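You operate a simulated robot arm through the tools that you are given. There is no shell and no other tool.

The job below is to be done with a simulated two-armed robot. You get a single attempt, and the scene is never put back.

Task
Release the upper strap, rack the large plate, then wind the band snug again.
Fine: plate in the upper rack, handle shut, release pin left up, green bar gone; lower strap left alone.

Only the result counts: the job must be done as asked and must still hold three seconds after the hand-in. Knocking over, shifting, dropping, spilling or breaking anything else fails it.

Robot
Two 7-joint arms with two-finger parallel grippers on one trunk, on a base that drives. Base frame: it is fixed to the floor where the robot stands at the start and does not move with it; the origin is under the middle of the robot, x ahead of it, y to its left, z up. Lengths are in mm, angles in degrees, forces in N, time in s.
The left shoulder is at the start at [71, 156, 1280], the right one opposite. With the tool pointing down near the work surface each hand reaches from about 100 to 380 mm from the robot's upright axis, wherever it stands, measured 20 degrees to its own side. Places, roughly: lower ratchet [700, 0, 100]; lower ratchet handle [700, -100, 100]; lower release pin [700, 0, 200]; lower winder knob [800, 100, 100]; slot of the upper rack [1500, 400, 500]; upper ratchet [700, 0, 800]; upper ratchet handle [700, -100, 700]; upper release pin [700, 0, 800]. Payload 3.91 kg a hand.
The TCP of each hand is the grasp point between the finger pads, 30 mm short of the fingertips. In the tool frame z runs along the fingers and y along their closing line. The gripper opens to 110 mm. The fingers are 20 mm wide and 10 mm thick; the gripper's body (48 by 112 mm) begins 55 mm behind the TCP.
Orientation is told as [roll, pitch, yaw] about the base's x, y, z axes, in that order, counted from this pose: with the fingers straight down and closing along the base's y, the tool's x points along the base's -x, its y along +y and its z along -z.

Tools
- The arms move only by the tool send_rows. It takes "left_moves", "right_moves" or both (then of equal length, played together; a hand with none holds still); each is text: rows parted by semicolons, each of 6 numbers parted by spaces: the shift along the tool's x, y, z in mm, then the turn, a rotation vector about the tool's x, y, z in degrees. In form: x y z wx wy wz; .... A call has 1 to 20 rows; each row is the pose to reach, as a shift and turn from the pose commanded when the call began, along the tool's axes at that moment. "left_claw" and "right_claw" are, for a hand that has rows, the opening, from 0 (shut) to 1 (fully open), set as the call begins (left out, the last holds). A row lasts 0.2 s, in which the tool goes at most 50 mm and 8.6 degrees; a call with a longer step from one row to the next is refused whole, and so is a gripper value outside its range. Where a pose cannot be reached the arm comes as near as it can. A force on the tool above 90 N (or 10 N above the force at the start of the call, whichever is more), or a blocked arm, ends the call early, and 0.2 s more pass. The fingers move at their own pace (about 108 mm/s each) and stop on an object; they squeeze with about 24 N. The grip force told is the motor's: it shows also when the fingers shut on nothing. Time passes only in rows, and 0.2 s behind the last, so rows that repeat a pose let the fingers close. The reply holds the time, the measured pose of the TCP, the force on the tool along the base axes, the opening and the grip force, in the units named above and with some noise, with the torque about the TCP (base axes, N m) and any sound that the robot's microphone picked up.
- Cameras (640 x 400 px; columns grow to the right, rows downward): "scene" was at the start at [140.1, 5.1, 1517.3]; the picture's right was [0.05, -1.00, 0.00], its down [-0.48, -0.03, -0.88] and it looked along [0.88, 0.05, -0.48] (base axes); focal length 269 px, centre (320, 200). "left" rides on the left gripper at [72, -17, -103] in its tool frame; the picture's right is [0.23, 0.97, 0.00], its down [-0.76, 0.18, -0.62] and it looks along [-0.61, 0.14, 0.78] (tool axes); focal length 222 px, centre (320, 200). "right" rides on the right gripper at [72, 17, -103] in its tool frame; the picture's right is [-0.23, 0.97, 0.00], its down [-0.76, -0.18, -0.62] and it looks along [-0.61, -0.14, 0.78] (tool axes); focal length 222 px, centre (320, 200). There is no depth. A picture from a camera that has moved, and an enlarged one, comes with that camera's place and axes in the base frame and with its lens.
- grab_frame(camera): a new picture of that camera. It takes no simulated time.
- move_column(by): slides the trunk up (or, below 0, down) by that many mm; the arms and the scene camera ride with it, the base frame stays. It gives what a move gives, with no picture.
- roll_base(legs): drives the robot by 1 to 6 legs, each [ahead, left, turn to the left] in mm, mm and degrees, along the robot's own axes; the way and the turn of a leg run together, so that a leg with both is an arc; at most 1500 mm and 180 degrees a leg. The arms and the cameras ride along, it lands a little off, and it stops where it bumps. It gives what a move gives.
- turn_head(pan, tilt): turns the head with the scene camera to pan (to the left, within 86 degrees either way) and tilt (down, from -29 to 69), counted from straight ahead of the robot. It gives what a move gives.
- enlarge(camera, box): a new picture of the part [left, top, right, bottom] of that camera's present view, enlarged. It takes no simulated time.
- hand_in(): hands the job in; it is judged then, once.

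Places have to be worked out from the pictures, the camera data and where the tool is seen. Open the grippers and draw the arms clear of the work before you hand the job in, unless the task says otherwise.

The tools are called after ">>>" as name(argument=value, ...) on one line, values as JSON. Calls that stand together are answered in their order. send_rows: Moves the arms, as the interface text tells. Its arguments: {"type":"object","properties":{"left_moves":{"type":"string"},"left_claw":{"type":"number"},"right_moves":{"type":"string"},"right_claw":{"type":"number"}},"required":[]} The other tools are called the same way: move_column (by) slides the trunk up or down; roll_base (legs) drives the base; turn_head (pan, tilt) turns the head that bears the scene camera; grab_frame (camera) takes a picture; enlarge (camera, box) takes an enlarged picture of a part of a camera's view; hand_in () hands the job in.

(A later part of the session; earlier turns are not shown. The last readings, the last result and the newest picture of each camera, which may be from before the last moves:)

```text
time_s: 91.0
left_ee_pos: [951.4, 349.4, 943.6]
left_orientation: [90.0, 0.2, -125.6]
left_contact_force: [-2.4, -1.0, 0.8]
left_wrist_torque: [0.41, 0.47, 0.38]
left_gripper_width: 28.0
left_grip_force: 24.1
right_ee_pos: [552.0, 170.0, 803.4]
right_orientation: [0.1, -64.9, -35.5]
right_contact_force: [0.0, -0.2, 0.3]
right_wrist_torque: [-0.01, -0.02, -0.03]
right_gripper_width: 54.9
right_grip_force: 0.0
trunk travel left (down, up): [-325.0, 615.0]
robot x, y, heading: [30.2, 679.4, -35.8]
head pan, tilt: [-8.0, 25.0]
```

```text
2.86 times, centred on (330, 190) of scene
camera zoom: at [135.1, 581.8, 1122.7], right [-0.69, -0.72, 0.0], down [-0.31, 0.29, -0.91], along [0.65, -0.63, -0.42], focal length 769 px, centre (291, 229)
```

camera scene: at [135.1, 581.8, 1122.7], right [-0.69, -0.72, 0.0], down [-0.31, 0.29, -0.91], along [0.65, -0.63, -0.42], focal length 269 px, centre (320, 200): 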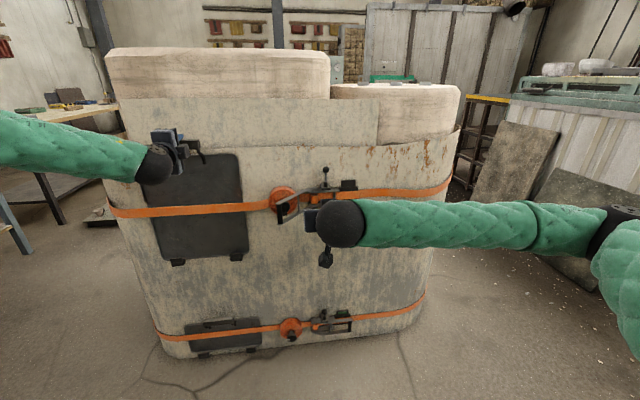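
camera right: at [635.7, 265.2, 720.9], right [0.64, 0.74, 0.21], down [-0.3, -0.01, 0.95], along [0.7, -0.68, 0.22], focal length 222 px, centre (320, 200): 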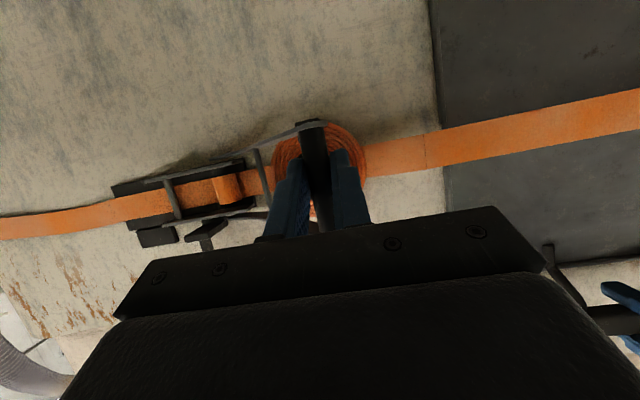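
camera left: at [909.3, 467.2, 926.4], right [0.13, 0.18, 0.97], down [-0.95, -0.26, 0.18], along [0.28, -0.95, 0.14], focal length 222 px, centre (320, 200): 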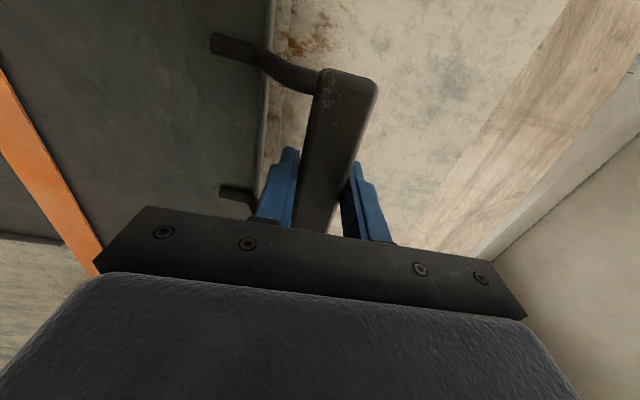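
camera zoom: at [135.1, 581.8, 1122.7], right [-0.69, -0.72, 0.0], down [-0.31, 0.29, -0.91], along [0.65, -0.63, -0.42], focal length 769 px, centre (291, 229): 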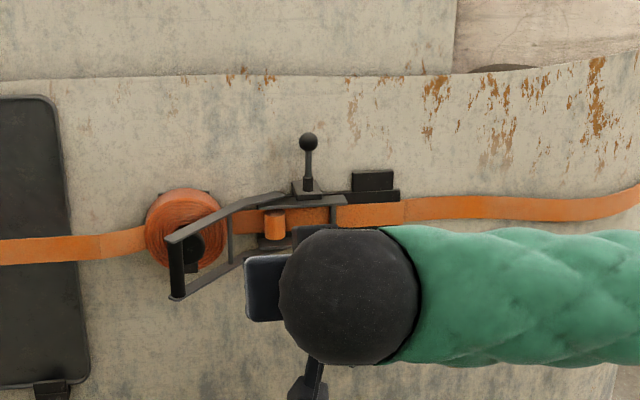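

The handle stays open and the band hangs slack in front of the plate. I lift the plate by raising the column, first 40 mm, checking the load.

>>> move_column(by=40)

>>> enlarge(camera="scene", box=[100, 120, 300, 290])

>>> grab_frame(camera="left")

```text
time_s: 91.8
left_ee_pos: [952.9, 348.3, 982.0]
left_orientation: [89.8, -0.1, -125.5]
left_contact_force: [-0.4, -0.7, -14.1]
left_wrist_torque: [0.24, 0.45, -0.02]
left_gripper_width: 27.7
left_grip_force: 24.0
right_ee_pos: [552.8, 168.4, 841.1]
right_orientation: [0.0, -64.7, -35.3]
right_contact_force: [0.9, 0.5, 0.3]
right_wrist_torque: [-0.01, 0.01, 0.0]
right_gripper_width: 55.1
right_grip_force: 0.1
trunk travel left (down, up): [-365.0, 575.0]
robot x, y, heading: [30.0, 680.0, -36.2]
head pan, tilt: [-8.0, 25.0]
```

```text
2.35 times, centred on (200, 205) of scene
camera zoom: at [136.4, 581.3, 1162.3], right [-0.69, -0.72, 0.0], down [-0.31, 0.29, -0.91], along [0.65, -0.63, -0.42], focal length 633 px, centre (602, 188)
```

zoom: 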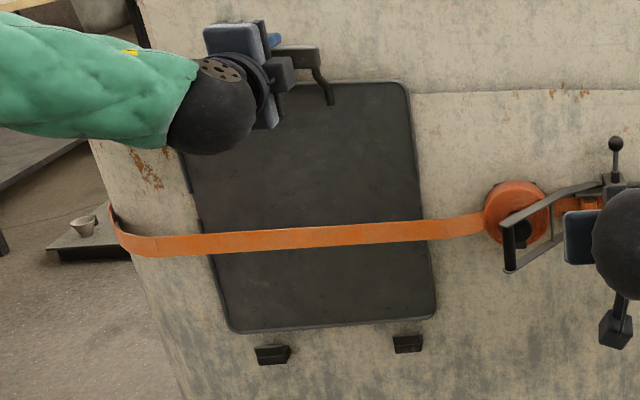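

```text
taken
camera left: at [910.5, 466.9, 964.4], right [0.13, 0.18, 0.97], down [-0.95, -0.26, 0.18], along [0.28, -0.95, 0.14], focal length 222 px, centre (320, 200)
```

left: 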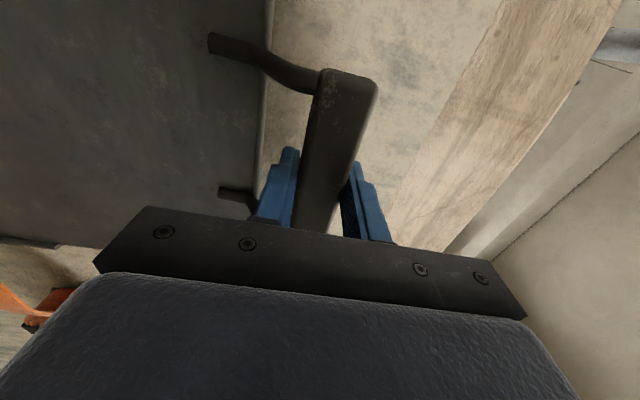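

The plate came off its hooks cleanly, weighing about 14 N. I keep raising it until its lower edge is above the band.

>>> move_column(by=150)

>>> move_column(by=130)

>>> grab_frame(camera="scene")

```text
time_s: 93.5
left_ee_pos: [951.8, 348.5, 1132.2]
left_orientation: [89.9, -0.1, -125.5]
left_contact_force: [0.4, -0.1, -13.5]
left_wrist_torque: [0.29, 0.36, 0.01]
left_gripper_width: 27.9
left_grip_force: 23.5
right_ee_pos: [554.2, 167.1, 992.1]
right_orientation: [0.1, -64.7, -35.3]
right_contact_force: [-0.2, 0.2, 0.1]
right_wrist_torque: [0.01, 0.02, -0.01]
right_gripper_width: 55.1
right_grip_force: 0.1
trunk travel left (down, up): [-515.0, 425.0]
robot x, y, heading: [29.9, 674.2, -35.9]
head pan, tilt: [-8.0, 25.0]
```

```text
time_s: 95.1
left_ee_pos: [953.6, 348.2, 1262.8]
left_orientation: [89.9, 0.0, -125.5]
left_contact_force: [0.1, -0.7, -13.8]
left_wrist_torque: [0.27, 0.4, -0.03]
left_gripper_width: 27.9
left_grip_force: 24.0
right_ee_pos: [553.6, 168.3, 1120.9]
right_orientation: [0.1, -64.8, -35.3]
right_contact_force: [0.1, 0.1, 0.2]
right_wrist_torque: [-0.01, 0.03, 0.02]
right_gripper_width: 55.0
right_grip_force: 0.1
trunk travel left (down, up): [-645.0, 295.0]
robot x, y, heading: [27.3, 673.2, -35.8]
head pan, tilt: [-8.0, 25.0]
```

```text
taken
camera scene: at [136.8, 581.1, 1442.4], right [-0.69, -0.72, 0.0], down [-0.31, 0.29, -0.91], along [0.65, -0.63, -0.42], focal length 269 px, centre (320, 200)
```

scene: 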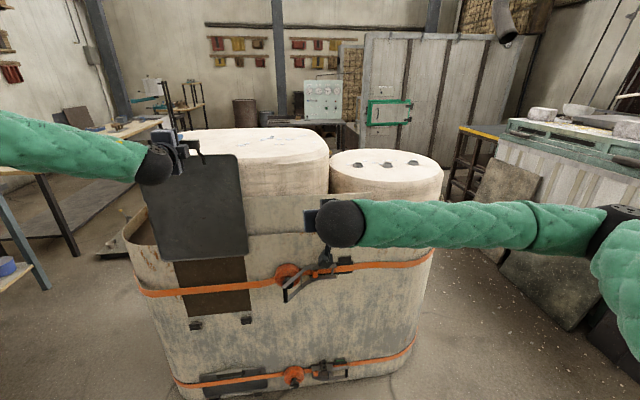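

The plate hangs clear above the band. Before backing off I check the floor to the left and behind with the head, and the base's footprint.

>>> turn_head(pan=86, tilt=35)

>>> grab_frame(camera="scene")

>>> turn_head(pan=30, tilt=69)

>>> grab_frame(camera="scene")

```text
time_s: 96.8
left_ee_pos: [952.9, 350.0, 1262.7]
left_orientation: [89.8, 0.0, -125.6]
left_contact_force: [-0.5, 0.1, -14.4]
left_wrist_torque: [0.28, 0.39, 0.01]
left_gripper_width: 27.7
left_grip_force: 23.9
right_ee_pos: [553.6, 167.5, 1121.5]
right_orientation: [0.2, -64.9, -35.3]
right_contact_force: [-0.3, 0.9, -0.2]
right_wrist_torque: [-0.03, 0.0, 0.02]
right_gripper_width: 55.2
right_grip_force: 0.1
trunk travel left (down, up): [-645.0, 295.0]
robot x, y, heading: [30.7, 673.2, -36.0]
head pan, tilt: [85.9, 35.0]
```

```text
taken
camera scene: at [126.7, 712.7, 1426.9], right [0.77, -0.64, 0.0], down [-0.37, -0.44, -0.82], along [0.53, 0.63, -0.57], focal length 269 px, centre (320, 200)
```

scene: 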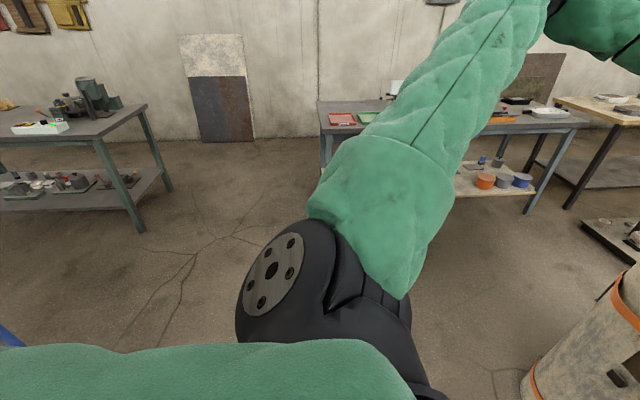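

```text
time_s: 98.1
left_ee_pos: [952.6, 348.5, 1263.5]
left_orientation: [89.8, 0.0, -125.6]
left_contact_force: [0.2, -0.1, -14.4]
left_wrist_torque: [0.24, 0.42, 0.04]
left_gripper_width: 28.2
left_grip_force: 23.7
right_ee_pos: [554.1, 168.0, 1121.1]
right_orientation: [0.1, -65.0, -35.4]
right_contact_force: [-0.6, -0.2, -0.4]
right_wrist_torque: [0.02, -0.03, 0.0]
right_gripper_width: 55.0
right_grip_force: 0.0
trunk travel left (down, up): [-645.0, 295.0]
robot x, y, heading: [27.4, 675.2, -35.9]
head pan, tilt: [30.0, 68.8]
```

```text
taken
camera scene: at [125.7, 639.5, 1383.2], right [-0.1, -0.99, 0.0], down [-0.93, 0.09, -0.36], along [0.36, -0.04, -0.93], focal length 269 px, centre (320, 200)
```

scene: 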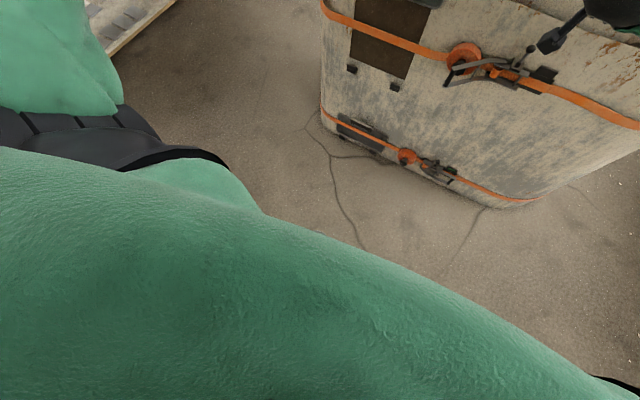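

Floor to the left and behind-left is free for more than a metre. I back the robot away from the wall by 250 mm with the plate.

>>> roll_base(legs=[[-250, 0, 0]])

>>> turn_head(pan=15, tilt=25)

>>> grab_frame(camera="scene")

```text
time_s: 99.9
left_ee_pos: [745.2, 505.2, 1264.5]
left_orientation: [90.0, -0.1, -125.3]
left_contact_force: [-1.0, 0.0, -13.8]
left_wrist_torque: [0.28, 0.41, 0.01]
left_gripper_width: 28.4
left_grip_force: 24.1
right_ee_pos: [348.2, 322.8, 1122.1]
right_orientation: [0.0, -64.8, -35.0]
right_contact_force: [-0.4, 0.2, -0.4]
right_wrist_torque: [0.0, 0.03, 0.0]
right_gripper_width: 54.8
right_grip_force: 0.0
trunk travel left (down, up): [-645.0, 295.0]
robot x, y, heading: [-179.5, 825.4, -35.4]
head pan, tilt: [30.0, 68.8]
```

```text
time_s: 101.0
left_ee_pos: [745.3, 503.7, 1263.1]
left_orientation: [89.9, 0.0, -125.2]
left_contact_force: [0.0, 0.2, -13.6]
left_wrist_torque: [0.24, 0.41, -0.02]
left_gripper_width: 28.2
left_grip_force: 23.9
right_ee_pos: [348.5, 321.6, 1122.3]
right_orientation: [0.2, -64.9, -35.0]
right_contact_force: [0.3, 0.4, 0.1]
right_wrist_torque: [0.01, 0.01, 0.0]
right_gripper_width: 54.8
right_grip_force: 0.1
trunk travel left (down, up): [-645.0, 295.0]
robot x, y, heading: [-179.2, 825.9, -35.6]
head pan, tilt: [15.0, 25.0]
```

```text
taken
camera scene: at [-52.2, 763.1, 1442.5], right [-0.35, -0.94, 0.0], down [-0.4, 0.15, -0.91], along [0.85, -0.32, -0.42], focal length 269 px, centre (320, 200)
```

scene: 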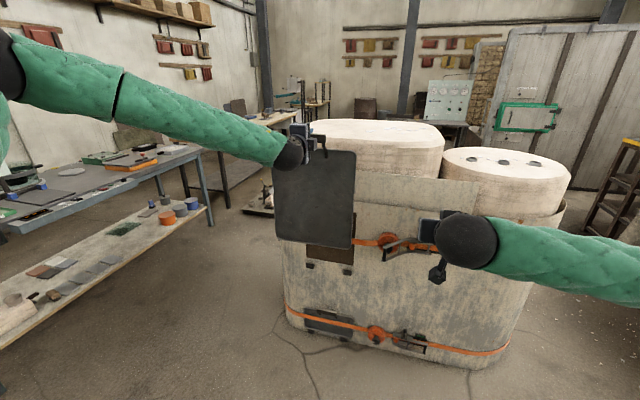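

Plate is well clear of the container. I retract the left hand straight back by 220 mm so that it fits between the container and the table later.

>>> send_rows(left_moves="0 0 -15 0 0 0; 0 0 -35 0 0 0; 0 0 -60 0 0 0; 0 0 -85 0 0 0; 0 0 -110 0 0 0; 0 0 -135 0 0 0; 0 0 -160 0 0 0; 0 0 -185 0 0 0; 0 0 -205 0 0 0; 0 0 -220 0 0 0; 0 0 -220 0 0 0")

>>> grab_frame(camera="scene")

>>> grab_frame(camera="left")

```text
time_s: 103.4
left_ee_pos: [565.1, 631.8, 1263.5]
left_orientation: [89.9, 0.0, -125.2]
left_contact_force: [0.3, -0.3, -14.0]
left_wrist_torque: [0.26, 0.42, 0.03]
left_gripper_width: 28.1
left_grip_force: 24.0
right_ee_pos: [347.6, 320.7, 1121.7]
right_orientation: [0.1, -64.8, -35.0]
right_contact_force: [-0.3, -0.4, -0.2]
right_wrist_torque: [0.0, 0.03, -0.01]
right_gripper_width: 55.0
right_grip_force: 0.0
trunk travel left (down, up): [-645.0, 295.0]
robot x, y, heading: [-177.9, 827.4, -35.3]
head pan, tilt: [15.0, 25.0]
```

```text
taken
camera scene: at [-52.0, 762.8, 1442.6], right [-0.35, -0.94, 0.0], down [-0.4, 0.15, -0.91], along [0.85, -0.32, -0.42], focal length 269 px, centre (320, 200)
```

scene: 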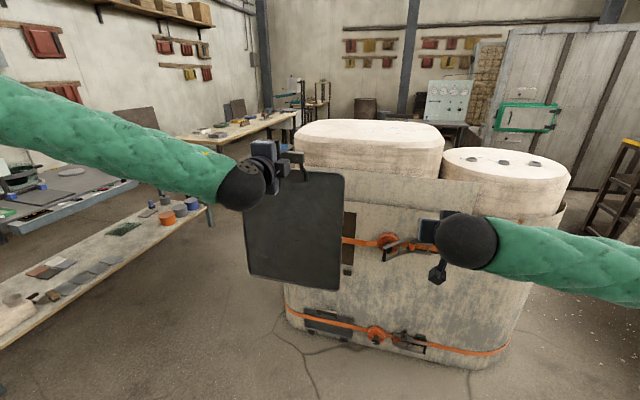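

```text
taken
camera left: at [522.4, 749.2, 1246.8], right [0.13, 0.18, 0.97], down [-0.95, -0.26, 0.18], along [0.29, -0.95, 0.14], focal length 222 px, centre (320, 200)
```

left: 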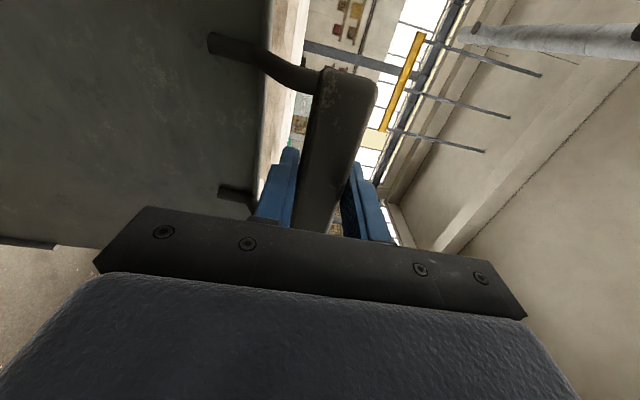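

The plate hangs well. I retract a further 90 mm for more room at the rack and check the reach.

>>> send_rows(left_moves="0 0 -15 0 0 0; 0 0 -30 0 0 0; 0 0 -45 0 0 0; 0 0 -60 0 0 0; 0 0 -75 0 0 0; 0 0 -90 0 0 0; 0 0 -90 0 0 0")

```text
time_s: 105.0
left_ee_pos: [510.1, 672.8, 1267.0]
left_orientation: [89.8, 0.2, -125.2]
left_contact_force: [-0.3, -0.3, -14.2]
left_wrist_torque: [0.3, 0.37, -0.03]
left_gripper_width: 28.2
left_grip_force: 24.0
left hand out of reach, approached as far as the arm can: row 5, 6, 7
right_ee_pos: [347.1, 322.2, 1121.9]
right_orientation: [0.0, -64.9, -35.0]
right_contact_force: [0.1, 0.2, 0.2]
right_wrist_torque: [0.01, 0.01, 0.01]
right_gripper_width: 55.0
right_grip_force: 0.0
trunk travel left (down, up): [-645.0, 295.0]
robot x, y, heading: [-177.1, 824.1, -35.7]
head pan, tilt: [15.0, 25.0]
```

The left hand is now about 647 mm ahead of the axis, its near limit. I drive left, turn right 90° to face the rack end, and back toward the table a little.

>>> roll_base(legs=[[0, 930, 0], [0, 0, -90], [-420, 0, 0]])

>>> turn_head(pan=40, tilt=35)

>>> grab_frame(camera="scene")

```text
time_s: 116.0
left_ee_pos: [414.7, 1216.1, 1267.8]
left_orientation: [89.9, 0.1, 139.1]
left_contact_force: [0.7, 0.0, -13.2]
left_wrist_torque: [0.41, -0.27, 0.0]
left_gripper_width: 28.0
left_grip_force: 24.5
right_ee_pos: [81.1, 1411.5, 1123.3]
right_orientation: [0.1, -65.0, -130.7]
right_contact_force: [-0.3, 0.4, 0.6]
right_wrist_torque: [0.0, 0.0, -0.01]
right_gripper_width: 54.8
right_grip_force: 0.0
trunk travel left (down, up): [-645.0, 295.0]
robot x, y, heading: [634.4, 1885.0, -131.4]
head pan, tilt: [15.0, 25.0]
```

```text
time_s: 116.9
left_ee_pos: [413.1, 1214.4, 1267.4]
left_orientation: [89.8, 0.1, 139.1]
left_contact_force: [-0.3, -0.2, -13.8]
left_wrist_torque: [0.36, -0.31, 0.02]
left_gripper_width: 28.1
left_grip_force: 23.6
right_ee_pos: [81.3, 1411.0, 1122.4]
right_orientation: [0.0, -64.9, -130.6]
right_contact_force: [0.7, -0.5, -0.3]
right_wrist_torque: [-0.01, -0.02, -0.01]
right_gripper_width: 54.9
right_grip_force: 0.1
trunk travel left (down, up): [-645.0, 295.0]
robot x, y, heading: [632.0, 1886.0, -131.2]
head pan, tilt: [40.0, 35.0]
```

```text
taken
camera scene: at [596.0, 1758.9, 1426.9], right [-1.0, 0.02, 0.0], down [0.01, 0.57, -0.82], along [-0.02, -0.82, -0.57], focal length 269 px, centre (320, 200)
```

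scene: 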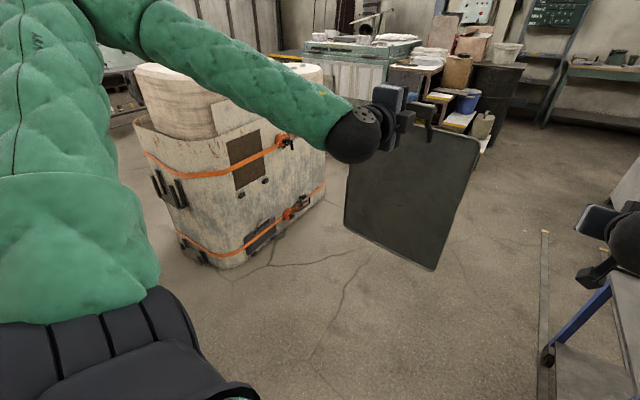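

Heading came out at -131°, so I correct it by +5.7°, back off 30 mm and strafe left most of the way toward the rack.

>>> roll_base(legs=[[0, 0, 5.7], [-30, 0, 0], [0, 850, 0]])

>>> turn_head(pan=20, tilt=45)

>>> grab_frame(camera="scene")

```text
time_s: 122.3
left_ee_pos: [1192.4, 728.7, 1268.0]
left_orientation: [89.9, 0.0, 144.8]
left_contact_force: [0.7, -0.2, -14.1]
left_wrist_torque: [0.4, -0.27, 0.0]
left_gripper_width: 28.1
left_grip_force: 24.3
right_ee_pos: [841.0, 891.5, 1122.7]
right_orientation: [0.1, -64.9, -124.9]
right_contact_force: [0.4, -0.5, 0.1]
right_wrist_torque: [0.03, 0.0, 0.01]
right_gripper_width: 55.0
right_grip_force: 0.1
trunk travel left (down, up): [-645.0, 295.0]
robot x, y, heading: [1341.3, 1418.4, -125.3]
head pan, tilt: [40.0, 35.0]
```

```text
time_s: 123.2
left_ee_pos: [1191.9, 729.9, 1267.1]
left_orientation: [89.9, 0.0, 144.9]
left_contact_force: [0.0, 0.2, -14.2]
left_wrist_torque: [0.41, -0.26, 0.03]
left_gripper_width: 28.1
left_grip_force: 24.5
right_ee_pos: [839.8, 890.9, 1123.1]
right_orientation: [0.2, -64.9, -124.8]
right_contact_force: [-0.2, 0.1, -0.5]
right_wrist_torque: [0.02, 0.03, -0.03]
right_gripper_width: 55.1
right_grip_force: 0.1
trunk travel left (down, up): [-645.0, 295.0]
robot x, y, heading: [1337.8, 1418.3, -125.4]
head pan, tilt: [20.0, 45.0]
```

```text
taken
camera scene: at [1289.2, 1298.8, 1412.1], right [-0.96, 0.26, 0.0], down [0.19, 0.68, -0.71], along [-0.19, -0.68, -0.71], focal length 269 px, centre (320, 200)
```

scene: 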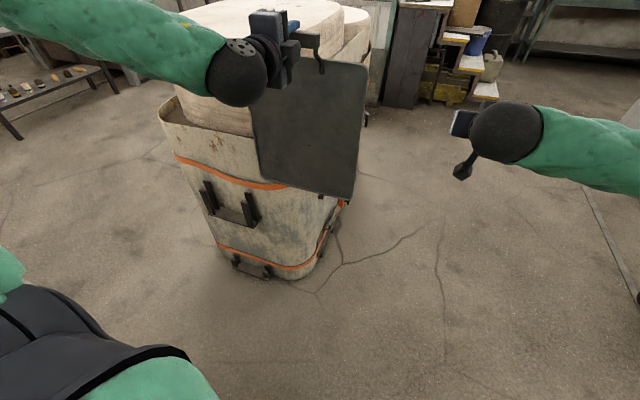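

The rack is in view ahead-left, the plate high above. I zoom in to locate the posts more precisely.

>>> enlarge(camera="scene", box=[180, 160, 280, 230])

```text
5.71 times, centred on (230, 195) of scene
camera zoom: at [1289.2, 1298.8, 1412.1], right [-0.96, 0.26, 0.0], down [0.19, 0.68, -0.71], along [-0.19, -0.68, -0.71], focal length 1537 px, centre (834, 229)
```

zoom: 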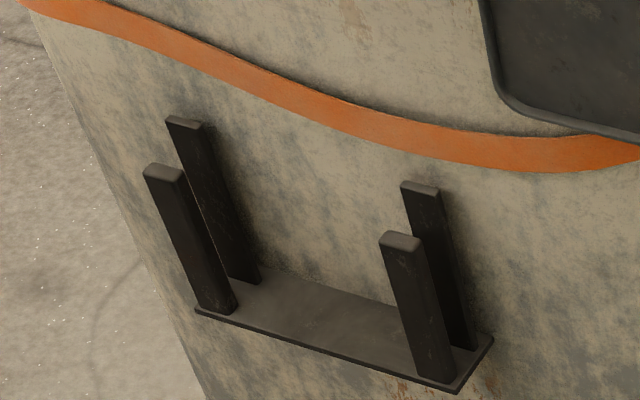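

Post tops: outer pair at u 841 and 1041, v 1200, z ≈ 641; inner pair about 38 mm further in. I zoom on the plate in hand to learn how it sits relative to the tool.

>>> enlarge(camera="scene", box=[230, 0, 390, 110])

>>> enlarge(camera="scene", box=[240, 120, 380, 220])

>>> grab_frame(camera="left")

>>> grab_frame(camera="right")

```text
3.64 times, centred on (310, 55) of scene
camera zoom: at [1289.2, 1298.8, 1412.1], right [-0.96, 0.26, 0.0], down [0.19, 0.68, -0.71], along [-0.19, -0.68, -0.71], focal length 978 px, centre (356, 727)
```

zoom: 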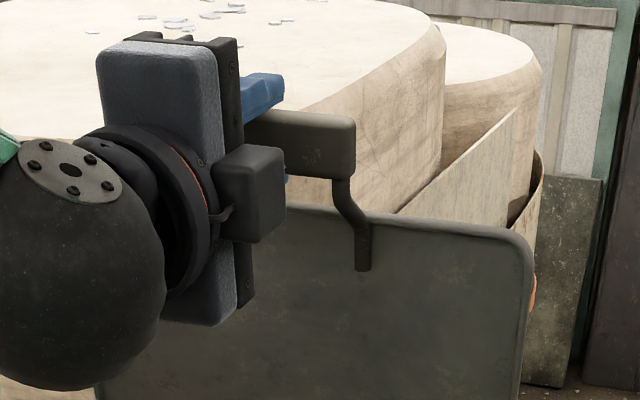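

```text
4.00 times, centred on (310, 170) of scene
camera zoom: at [1289.2, 1298.8, 1412.1], right [-0.96, 0.26, 0.0], down [0.19, 0.68, -0.71], along [-0.19, -0.68, -0.71], focal length 1076 px, centre (360, 320)
```

zoom: 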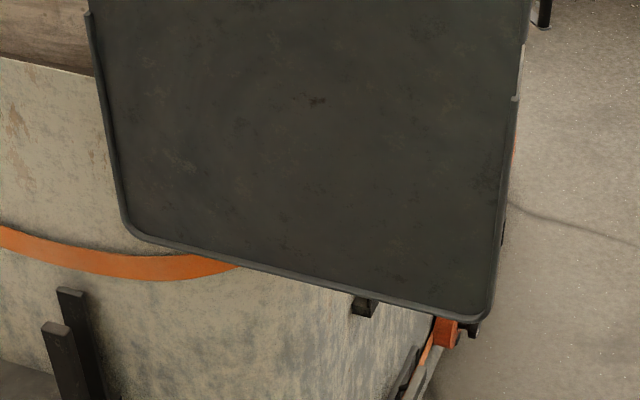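

```text
taken
camera left: at [1310.3, 772.0, 1250.0], right [0.18, -0.13, 0.97], down [-0.27, 0.95, 0.18], along [-0.95, -0.29, 0.14], focal length 222 px, centre (320, 200)
```

left: 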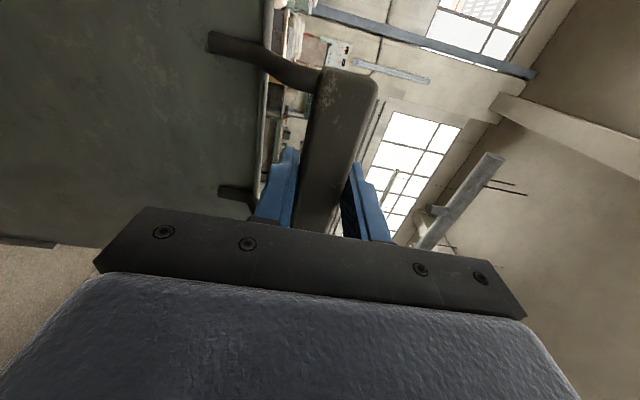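

```text
taken
camera right: at [924.2, 983.2, 1100.1], right [0.74, -0.64, 0.21], down [-0.01, 0.3, 0.95], along [-0.67, -0.71, 0.22], focal length 222 px, centre (320, 200)
```

right: 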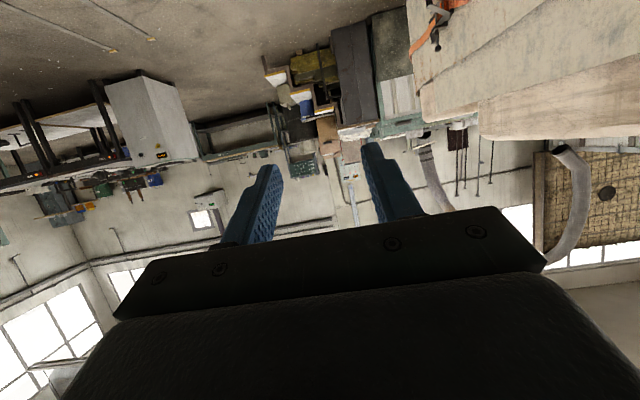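

With the plate's plane about 40 mm beyond the grasp point, its lower edge is about 417 mm below it. I strafe the remaining ~394 mm so the plate's centre lines up with the rack (u 941).

>>> roll_base(legs=[[0, 394, 0]])

>>> turn_head(pan=20, tilt=50)

>>> grab_frame(camera="scene")

```text
time_s: 125.6
left_ee_pos: [1511.2, 502.0, 1267.6]
left_orientation: [89.9, -0.1, 145.0]
left_contact_force: [0.5, -0.8, -14.1]
left_wrist_torque: [0.39, -0.26, 0.01]
left_gripper_width: 27.9
left_grip_force: 23.8
right_ee_pos: [1159.7, 665.3, 1122.8]
right_orientation: [0.0, -65.0, -124.7]
right_contact_force: [-0.1, 0.0, 0.3]
right_wrist_torque: [0.0, -0.01, 0.01]
right_gripper_width: 54.8
right_grip_force: 0.1
trunk travel left (down, up): [-645.0, 295.0]
robot x, y, heading: [1658.7, 1192.5, -125.5]
head pan, tilt: [20.0, 45.0]
```

```text
time_s: 126.3
left_ee_pos: [1511.3, 503.6, 1266.3]
left_orientation: [89.8, 0.0, 145.1]
left_contact_force: [-0.1, 0.4, -13.6]
left_wrist_torque: [0.42, -0.27, -0.01]
left_gripper_width: 28.0
left_grip_force: 24.4
right_ee_pos: [1159.8, 664.4, 1121.8]
right_orientation: [0.0, -64.9, -124.7]
right_contact_force: [0.7, 0.6, -0.4]
right_wrist_torque: [-0.02, 0.01, 0.01]
right_gripper_width: 54.8
right_grip_force: 0.0
trunk travel left (down, up): [-645.0, 295.0]
robot x, y, heading: [1660.1, 1193.8, -125.3]
head pan, tilt: [20.0, 50.0]
```

```text
taken
camera scene: at [1608.9, 1077.1, 1405.2], right [-0.96, 0.26, 0.0], down [0.2, 0.74, -0.64], along [-0.17, -0.62, -0.77], focal length 269 px, centre (320, 200)
```

scene: 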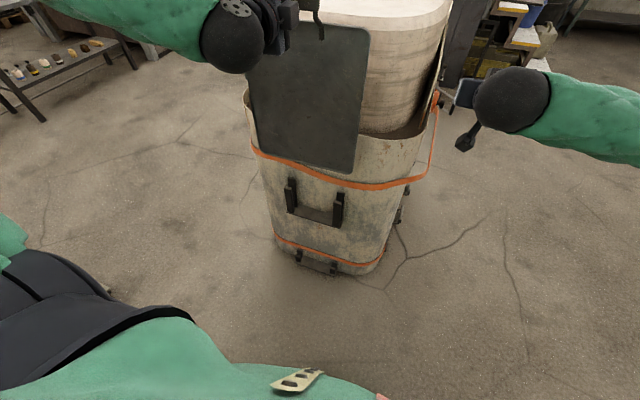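

The plate is lined up laterally (u 938). I lower the column by 150 mm so that its lower edge is just above the post tops, still outside the band, and look.

>>> move_column(by=-150)

>>> grab_frame(camera="scene")

>>> enlarge(camera="scene", box=[220, 140, 400, 280])

```text
time_s: 128.0
left_ee_pos: [1510.9, 504.3, 1118.8]
left_orientation: [89.9, 0.0, 145.1]
left_contact_force: [-0.2, -0.1, -13.5]
left_wrist_torque: [0.4, -0.24, 0.01]
left_gripper_width: 27.8
left_grip_force: 23.7
right_ee_pos: [1159.1, 664.4, 973.8]
right_orientation: [0.0, -65.0, -124.7]
right_contact_force: [0.5, -0.5, 0.4]
right_wrist_torque: [0.02, 0.02, 0.0]
right_gripper_width: 55.1
right_grip_force: 0.2
trunk travel left (down, up): [-495.0, 445.0]
robot x, y, heading: [1658.5, 1190.8, -125.2]
head pan, tilt: [20.0, 50.0]
```

```text
taken
camera scene: at [1608.8, 1077.8, 1255.3], right [-0.96, 0.26, 0.0], down [0.2, 0.74, -0.64], along [-0.17, -0.62, -0.77], focal length 269 px, centre (320, 200)
```

scene: 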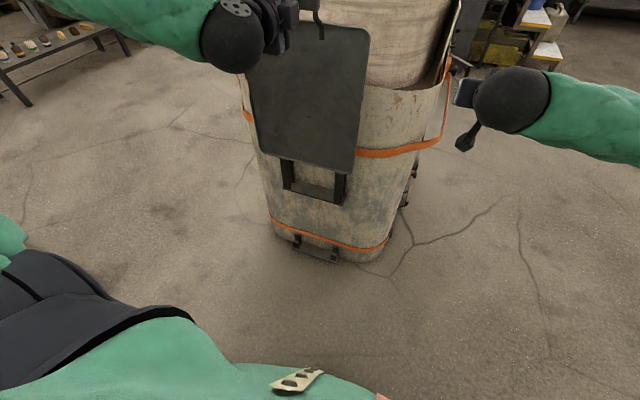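

```text
2.86 times, centred on (310, 210) of scene
camera zoom: at [1608.8, 1077.8, 1255.3], right [-0.96, 0.26, 0.0], down [0.2, 0.74, -0.64], along [-0.17, -0.62, -0.77], focal length 769 px, centre (349, 171)
```

zoom: 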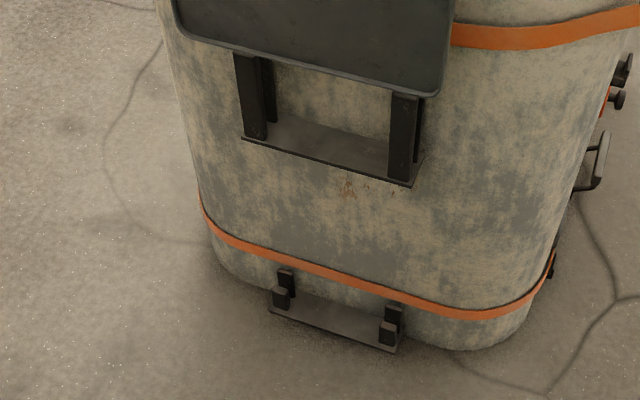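

I want a side view along the slot, so I swing the right hand round to look left (toward +u) from beside the rack, staying well off the plate.

>>> send_rows(right_moves="12.7 3.9 -0.6 -6.9 0.9 -4.2; 25.5 7.8 -1.2 -13.9 1.9 -8.5; 38.2 11.7 -1.9 -20.8 2.8 -12.7; 50.9 15.6 -2.5 -27.7 3.7 -17; 63.6 19.5 -3.1 -34.6 4.7 -21.2; 76.4 23.4 -3.7 -41.6 5.6 -25.5; 89.1 27.3 -4.3 -48.5 6.6 -29.7; 101.8 31.2 -4.9 -55.4 7.5 -34; 114.5 35.1 -5.6 -62.3 8.4 -38.2; 127.3 39 -6.2 -69.3 9.4 -42.5; 140 42.9 -6.8 -76.2 10.3 -46.7; 140 42.9 -6.8 -76.2 10.3 -46.7")

>>> grab_frame(camera="right")

```text
time_s: 130.6
left_ee_pos: [1510.6, 505.2, 1117.7]
left_orientation: [89.9, 0.1, 145.1]
left_contact_force: [-0.2, 0.3, -13.8]
left_wrist_torque: [0.44, -0.24, 0.0]
left_gripper_width: 28.1
left_grip_force: 24.0
right_ee_pos: [1222.1, 683.3, 880.2]
right_orientation: [-3.2, -55.2, -54.9]
right_contact_force: [0.1, 0.3, -0.1]
right_wrist_torque: [-0.03, 0.01, 0.02]
right_gripper_width: 54.7
right_grip_force: 0.0
right hand out of reach, approached as far as the arm can: row 9, 10, 11, 12
trunk travel left (down, up): [-495.0, 445.0]
robot x, y, heading: [1660.6, 1192.8, -125.4]
head pan, tilt: [20.0, 50.0]
```

```text
taken
camera right: at [1168.2, 799.3, 878.2], right [0.89, 0.42, 0.16], down [-0.17, -0.01, 0.99], along [0.42, -0.91, 0.06], focal length 222 px, centre (320, 200)
```

right: 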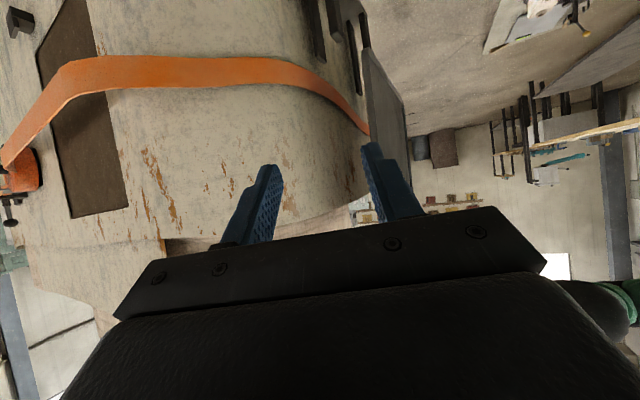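

The right camera now sees the posts and the plate edge from the side (upside down). I enlarge that region.

>>> enlarge(camera="right", box=[280, 0, 440, 150])

```text
2.67 times, centred on (360, 75) of right
camera zoom: at [1168.2, 799.3, 878.2], right [0.89, 0.42, 0.16], down [-0.17, -0.01, 0.99], along [0.42, -0.91, 0.06], focal length 592 px, centre (213, 533)
```

zoom: 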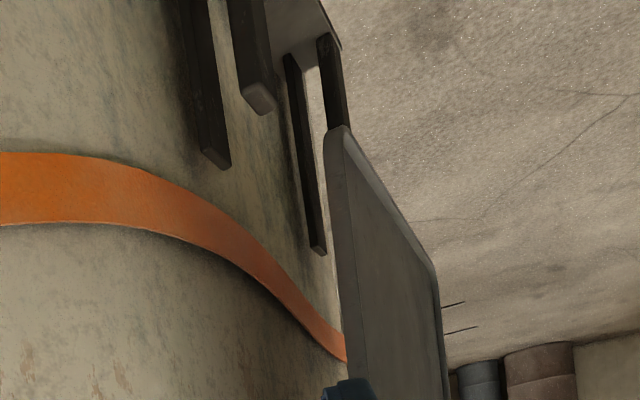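

Clear view: outer posts top at z ≈ 641, v 1199; inner posts are taller (z ≈ 660), v 1163; slot centre v ≈ 1181. The plate is at v ≈ 1250 with its edge ~40 mm above the posts. I move it in 60 mm and re-check.

>>> send_rows(left_moves="0.5 0 10 0 -0.1 0; 1 0 20 0 -0.2 0; 1.5 0 30 0 -0.3 0; 2 0 40 0 -0.4 0; 2.5 0 50 0 -0.5 0; 3 0 58 0 -0.5 0; 3 0 58 0 -0.5 0")

>>> enlarge(camera="right", box=[280, 0, 440, 150])

>>> enlarge(camera="scene", box=[220, 120, 400, 260])

```text
time_s: 132.2
left_ee_pos: [1481.9, 455.9, 1117.9]
left_orientation: [89.9, 0.0, 144.6]
left_contact_force: [-0.4, 0.2, -13.6]
left_wrist_torque: [0.39, -0.26, -0.01]
left_gripper_width: 28.1
left_grip_force: 23.9
right_ee_pos: [1223.7, 684.0, 879.8]
right_orientation: [-3.1, -55.1, -54.8]
right_contact_force: [0.0, -0.2, 0.8]
right_wrist_torque: [-0.06, 0.02, -0.02]
right_gripper_width: 54.9
right_grip_force: 0.1
trunk travel left (down, up): [-495.0, 445.0]
robot x, y, heading: [1659.7, 1194.8, -125.3]
head pan, tilt: [20.0, 50.0]
```

```text
2.67 times, centred on (360, 75) of right
camera zoom: at [1168.3, 799.2, 878.2], right [0.89, 0.42, 0.16], down [-0.17, -0.01, 0.99], along [0.42, -0.91, 0.06], focal length 592 px, centre (213, 533)
```

zoom: 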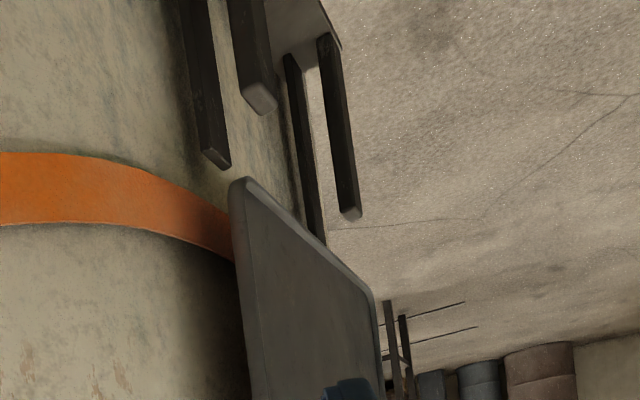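

```text
2.86 times, centred on (310, 190) of scene
camera zoom: at [1608.6, 1077.6, 1255.2], right [-0.96, 0.26, 0.0], down [0.2, 0.74, -0.64], along [-0.17, -0.62, -0.77], focal length 769 px, centre (349, 229)
```

zoom: 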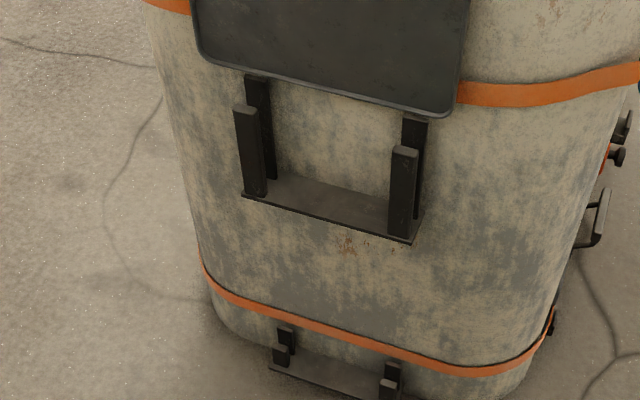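

The plate's mid-plane is now at about v 1202 (so ~29 mm beyond the grasp point), its lower edge at z ≈ 712. I move in 20 mm more and lower 35 mm, then look again.

>>> send_rows(left_moves="0 0 7 0 0 0; 0 0 14 0 0 0; 0 0 20 0 0 0; 0 0 20 0 0 0")

>>> send_rows(left_moves="0 -10 0 0 0 0; 0 -20 0 0 0 0; 0 -30 0 0 0 0; 0 -38 0 0 0 0; 0 -38 0 0 0 0")

>>> enlarge(camera="right", box=[280, 0, 440, 150])

>>> enlarge(camera="scene", box=[240, 130, 360, 220])

```text
time_s: 133.2
left_ee_pos: [1470.3, 438.1, 1116.4]
left_orientation: [89.9, 0.0, 144.6]
left_contact_force: [0.1, -0.7, -14.8]
left_wrist_torque: [0.38, -0.27, -0.02]
left_gripper_width: 28.2
left_grip_force: 24.1
right_ee_pos: [1222.3, 683.2, 879.9]
right_orientation: [-3.1, -55.0, -54.8]
right_contact_force: [-0.2, 0.1, -0.9]
right_wrist_torque: [-0.02, 0.01, 0.01]
right_gripper_width: 55.2
right_grip_force: 0.1
trunk travel left (down, up): [-495.0, 445.0]
robot x, y, heading: [1659.0, 1193.4, -125.3]
head pan, tilt: [20.0, 50.0]
```

```text
time_s: 134.4
left_ee_pos: [1471.0, 438.9, 1080.1]
left_orientation: [89.9, 0.0, 144.5]
left_contact_force: [0.0, -1.2, -14.1]
left_wrist_torque: [0.43, -0.27, 0.02]
left_gripper_width: 28.2
left_grip_force: 23.8
right_ee_pos: [1222.6, 684.0, 880.2]
right_orientation: [-3.1, -55.2, -54.7]
right_contact_force: [0.1, 0.6, 1.0]
right_wrist_torque: [0.03, -0.01, 0.02]
right_gripper_width: 55.1
right_grip_force: 0.0
trunk travel left (down, up): [-495.0, 445.0]
robot x, y, heading: [1663.1, 1198.1, -125.3]
head pan, tilt: [20.0, 50.0]
```

```text
2.67 times, centred on (360, 75) of right
camera zoom: at [1168.2, 799.2, 878.1], right [0.89, 0.42, 0.16], down [-0.17, -0.01, 0.99], along [0.42, -0.91, 0.06], focal length 592 px, centre (213, 533)
```

zoom: 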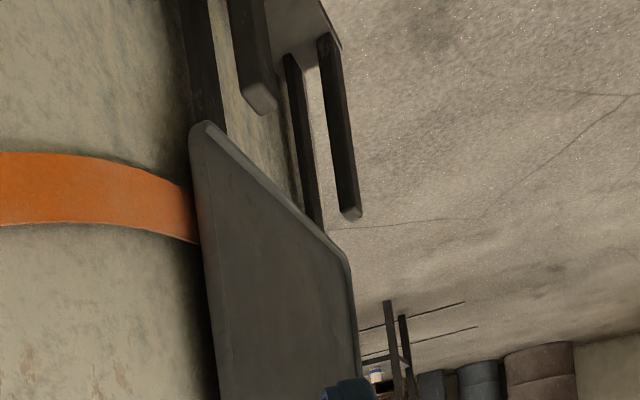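

```text
4.44 times, centred on (300, 175) of scene
camera zoom: at [1608.5, 1077.6, 1255.2], right [-0.96, 0.26, 0.0], down [0.2, 0.74, -0.64], along [-0.17, -0.62, -0.77], focal length 1196 px, centre (409, 311)
```

zoom: 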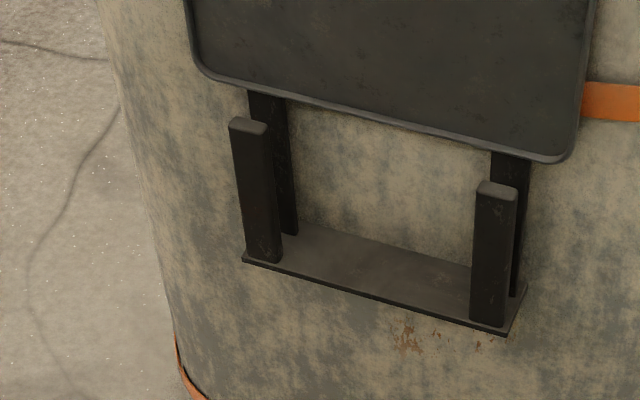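

Plate is at v ≈ 1178–1188, inside the slot between inner (1169) and outer (1194) post faces, at both ends. I lower it 45 mm into the mouth and check forces and views.

>>> send_rows(left_moves="0 -10 0 0 0 0; 0 -20 0 0 0 0; 0 -30 0 0 0 0; 0 -40 0 0 0 0; 0 -45 0 0 0 0; 0 -45 0 0 0 0")

>>> enlarge(camera="right", box=[280, 0, 440, 150])

>>> enlarge(camera="scene", box=[240, 130, 360, 220])

```text
time_s: 135.8
left_ee_pos: [1472.0, 439.0, 1033.5]
left_orientation: [89.9, 0.0, 144.5]
left_contact_force: [0.2, -0.4, -14.5]
left_wrist_torque: [0.38, -0.24, 0.04]
left_gripper_width: 28.3
left_grip_force: 24.0
right_ee_pos: [1223.0, 684.4, 879.6]
right_orientation: [-3.1, -55.1, -54.8]
right_contact_force: [0.2, 0.1, 0.7]
right_wrist_torque: [-0.01, -0.01, 0.0]
right_gripper_width: 55.0
right_grip_force: 0.2
trunk travel left (down, up): [-495.0, 445.0]
robot x, y, heading: [1660.5, 1189.3, -125.4]
head pan, tilt: [20.0, 50.0]
```

```text
2.67 times, centred on (360, 75) of right
camera zoom: at [1168.3, 799.2, 878.1], right [0.89, 0.42, 0.16], down [-0.17, -0.01, 0.99], along [0.42, -0.91, 0.06], focal length 592 px, centre (213, 533)
```

zoom: 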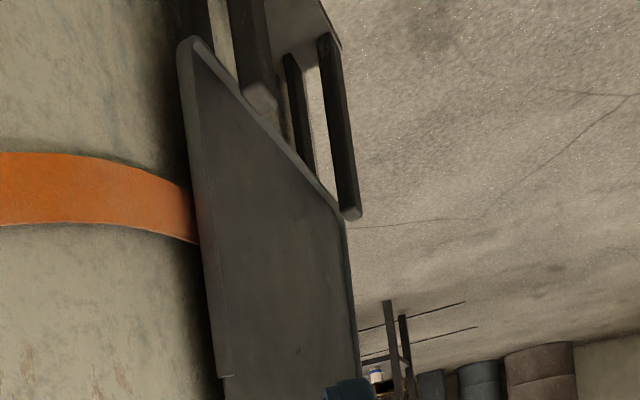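

```text
4.44 times, centred on (300, 175) of scene
camera zoom: at [1608.6, 1077.6, 1255.1], right [-0.96, 0.26, 0.0], down [0.2, 0.74, -0.64], along [-0.17, -0.62, -0.77], focal length 1196 px, centre (409, 311)
```

zoom: 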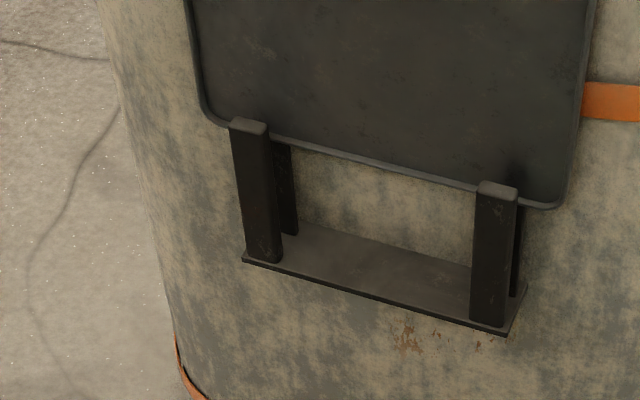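

The plate's lower edge is now behind the outer posts and in front of the inner ones, with no contact force. I keep lowering by 110 mm.

>>> send_rows(left_moves="0 -12 0 0 0 0; 0 -24 0 0 0 0; 0 -36 0 0 0 0; 0 -48 0 0 0 0; 0 -60 0 0 0 0; 0 -72 0 0 0 0; 0 -84 0 0 0 0; 0 -96 0 0 0 0; 0 -108 0 0 0 0; 0 -108 0 0 0 0")

>>> enlarge(camera="scene", box=[240, 100, 380, 220])

```text
time_s: 138.0
left_ee_pos: [1469.9, 439.9, 928.1]
left_orientation: [90.0, -0.1, 144.6]
left_contact_force: [0.2, 1.2, -14.8]
left_wrist_torque: [0.37, -0.22, 0.04]
left_gripper_width: 28.4
left_grip_force: 24.2
right_ee_pos: [1221.7, 684.8, 879.4]
right_orientation: [-3.1, -55.2, -54.8]
right_contact_force: [0.0, 0.0, 0.0]
right_wrist_torque: [-0.01, -0.01, 0.03]
right_gripper_width: 54.9
right_grip_force: 0.1
trunk travel left (down, up): [-495.0, 445.0]
robot x, y, heading: [1660.5, 1193.2, -125.1]
head pan, tilt: [20.0, 50.0]
```

```text
3.33 times, centred on (310, 160) of scene
camera zoom: at [1608.5, 1077.8, 1255.2], right [-0.96, 0.26, 0.0], down [0.2, 0.74, -0.64], along [-0.17, -0.62, -0.77], focal length 897 px, centre (353, 333)
```

zoom: 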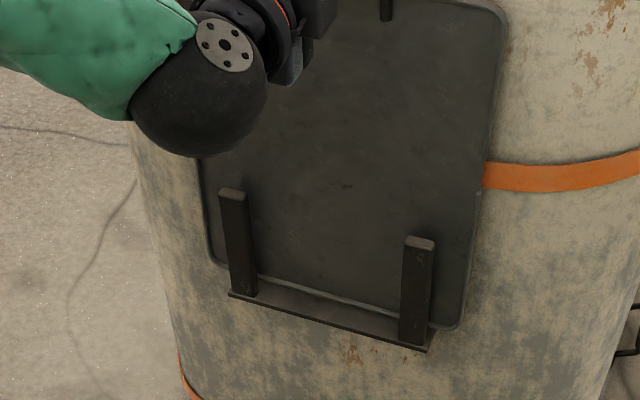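

Nearly down. I lower in smaller steps until the shelf takes the weight.

>>> send_rows(left_moves="0 -7 0 0 0 0; 0 -14 0 0 0 0; 0 -20 0 0 0 0; 0 -20 0 0 0 0")

>>> send_rows(left_moves="0 -4 0 0 0 0; 0 -8 0 0 0 0; 0 -8 0 0 0 0")

>>> enlarge(camera="scene", box=[240, 100, 380, 220])

```text
time_s: 139.0
left_ee_pos: [1470.5, 440.6, 913.3]
left_orientation: [90.5, 0.0, 144.8]
left_contact_force: [14.6, -6.2, 49.2]
left_wrist_torque: [0.16, 0.22, 0.23]
left_gripper_width: 34.5
left_grip_force: 24.6
right_ee_pos: [1224.9, 686.6, 882.6]
right_orientation: [-3.3, -55.2, -54.4]
right_contact_force: [0.3, -0.2, -0.2]
right_wrist_torque: [0.02, 0.02, -0.03]
right_gripper_width: 55.1
right_grip_force: 0.1
trunk travel left (down, up): [-495.0, 445.0]
robot x, y, heading: [1660.4, 1195.2, -125.1]
head pan, tilt: [20.0, 50.0]
```

```text
time_s: 139.8
left_ee_pos: [1471.0, 440.8, 902.5]
left_orientation: [90.2, 0.0, 144.6]
left_contact_force: [14.4, -5.8, 47.2]
left_wrist_torque: [0.28, 0.37, 0.04]
left_gripper_width: 57.2
left_grip_force: 24.1
right_ee_pos: [1223.2, 686.9, 882.9]
right_orientation: [-3.4, -55.2, -54.5]
right_contact_force: [0.0, 1.3, 0.5]
right_wrist_torque: [0.0, -0.01, 0.01]
right_gripper_width: 55.0
right_grip_force: 0.1
trunk travel left (down, up): [-495.0, 445.0]
robot x, y, heading: [1660.9, 1193.8, -125.1]
head pan, tilt: [20.0, 50.0]
```

```text
3.33 times, centred on (310, 160) of scene
camera zoom: at [1610.8, 1081.4, 1255.7], right [-0.96, 0.26, 0.0], down [0.2, 0.74, -0.64], along [-0.17, -0.62, -0.76], focal length 897 px, centre (353, 333)
```

zoom: 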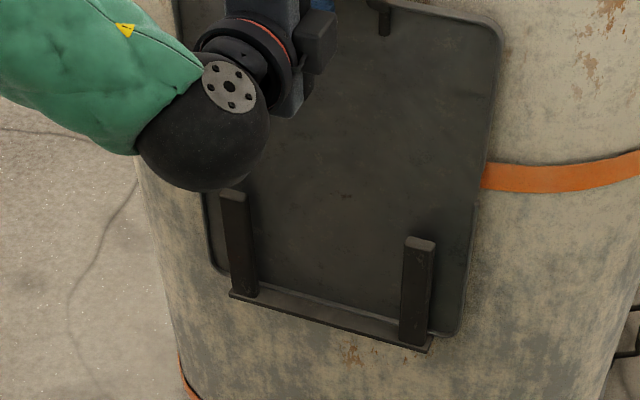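

The shelf carries the plate (the hand was pressing down by about 14 mm). I raise the hand to relieve it, then open the fingers.

>>> send_rows(left_moves="0 5 0 0 0 0; 0 10 0 0 0 0; 0 14 0 0 0 0; 0 14 0 0 0 0")

>>> grab_frame(camera="left")

>>> enlarge(camera="right", box=[260, 0, 460, 160])

```text
time_s: 140.8
left_ee_pos: [1469.9, 441.8, 914.9]
left_orientation: [90.1, 0.0, 144.6]
left_contact_force: [14.2, -5.9, 46.1]
left_wrist_torque: [0.17, 0.16, 0.14]
left_gripper_width: 28.7
left_grip_force: 24.6
right_ee_pos: [1224.1, 686.4, 881.9]
right_orientation: [-3.5, -55.2, -54.6]
right_contact_force: [0.2, 0.4, -0.9]
right_wrist_torque: [0.01, 0.01, 0.0]
right_gripper_width: 55.0
right_grip_force: 0.0
trunk travel left (down, up): [-495.0, 445.0]
robot x, y, heading: [1659.4, 1194.6, -125.3]
head pan, tilt: [20.0, 50.0]
```

```text
taken
camera left: at [1590.1, 482.7, 898.2], right [0.19, -0.13, 0.97], down [-0.26, 0.95, 0.18], along [-0.95, -0.29, 0.14], focal length 222 px, centre (320, 200)
```

left: 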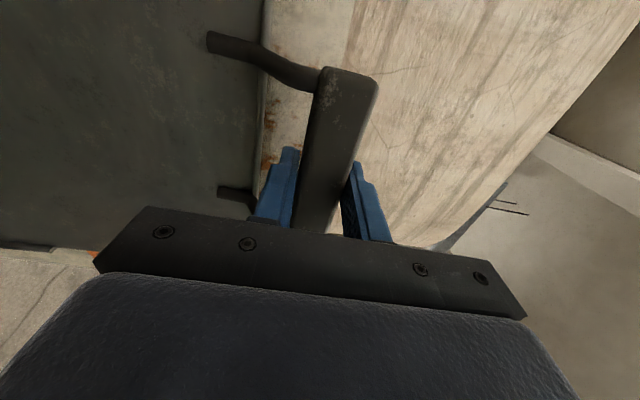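

```text
2.50 times, centred on (360, 80) of right
camera zoom: at [1169.8, 801.5, 880.4], right [0.89, 0.42, 0.15], down [-0.16, -0.01, 0.99], along [0.42, -0.91, 0.06], focal length 555 px, centre (220, 500)
```

zoom: 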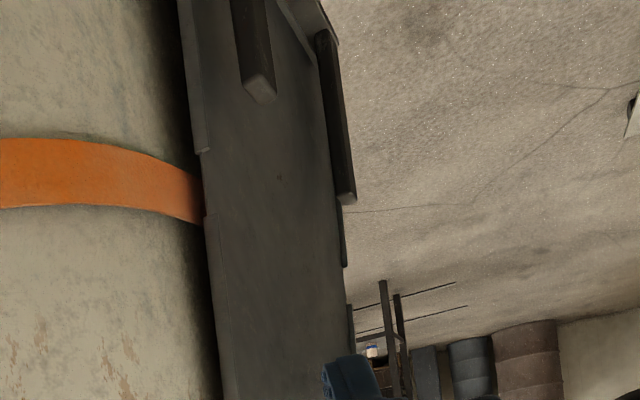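

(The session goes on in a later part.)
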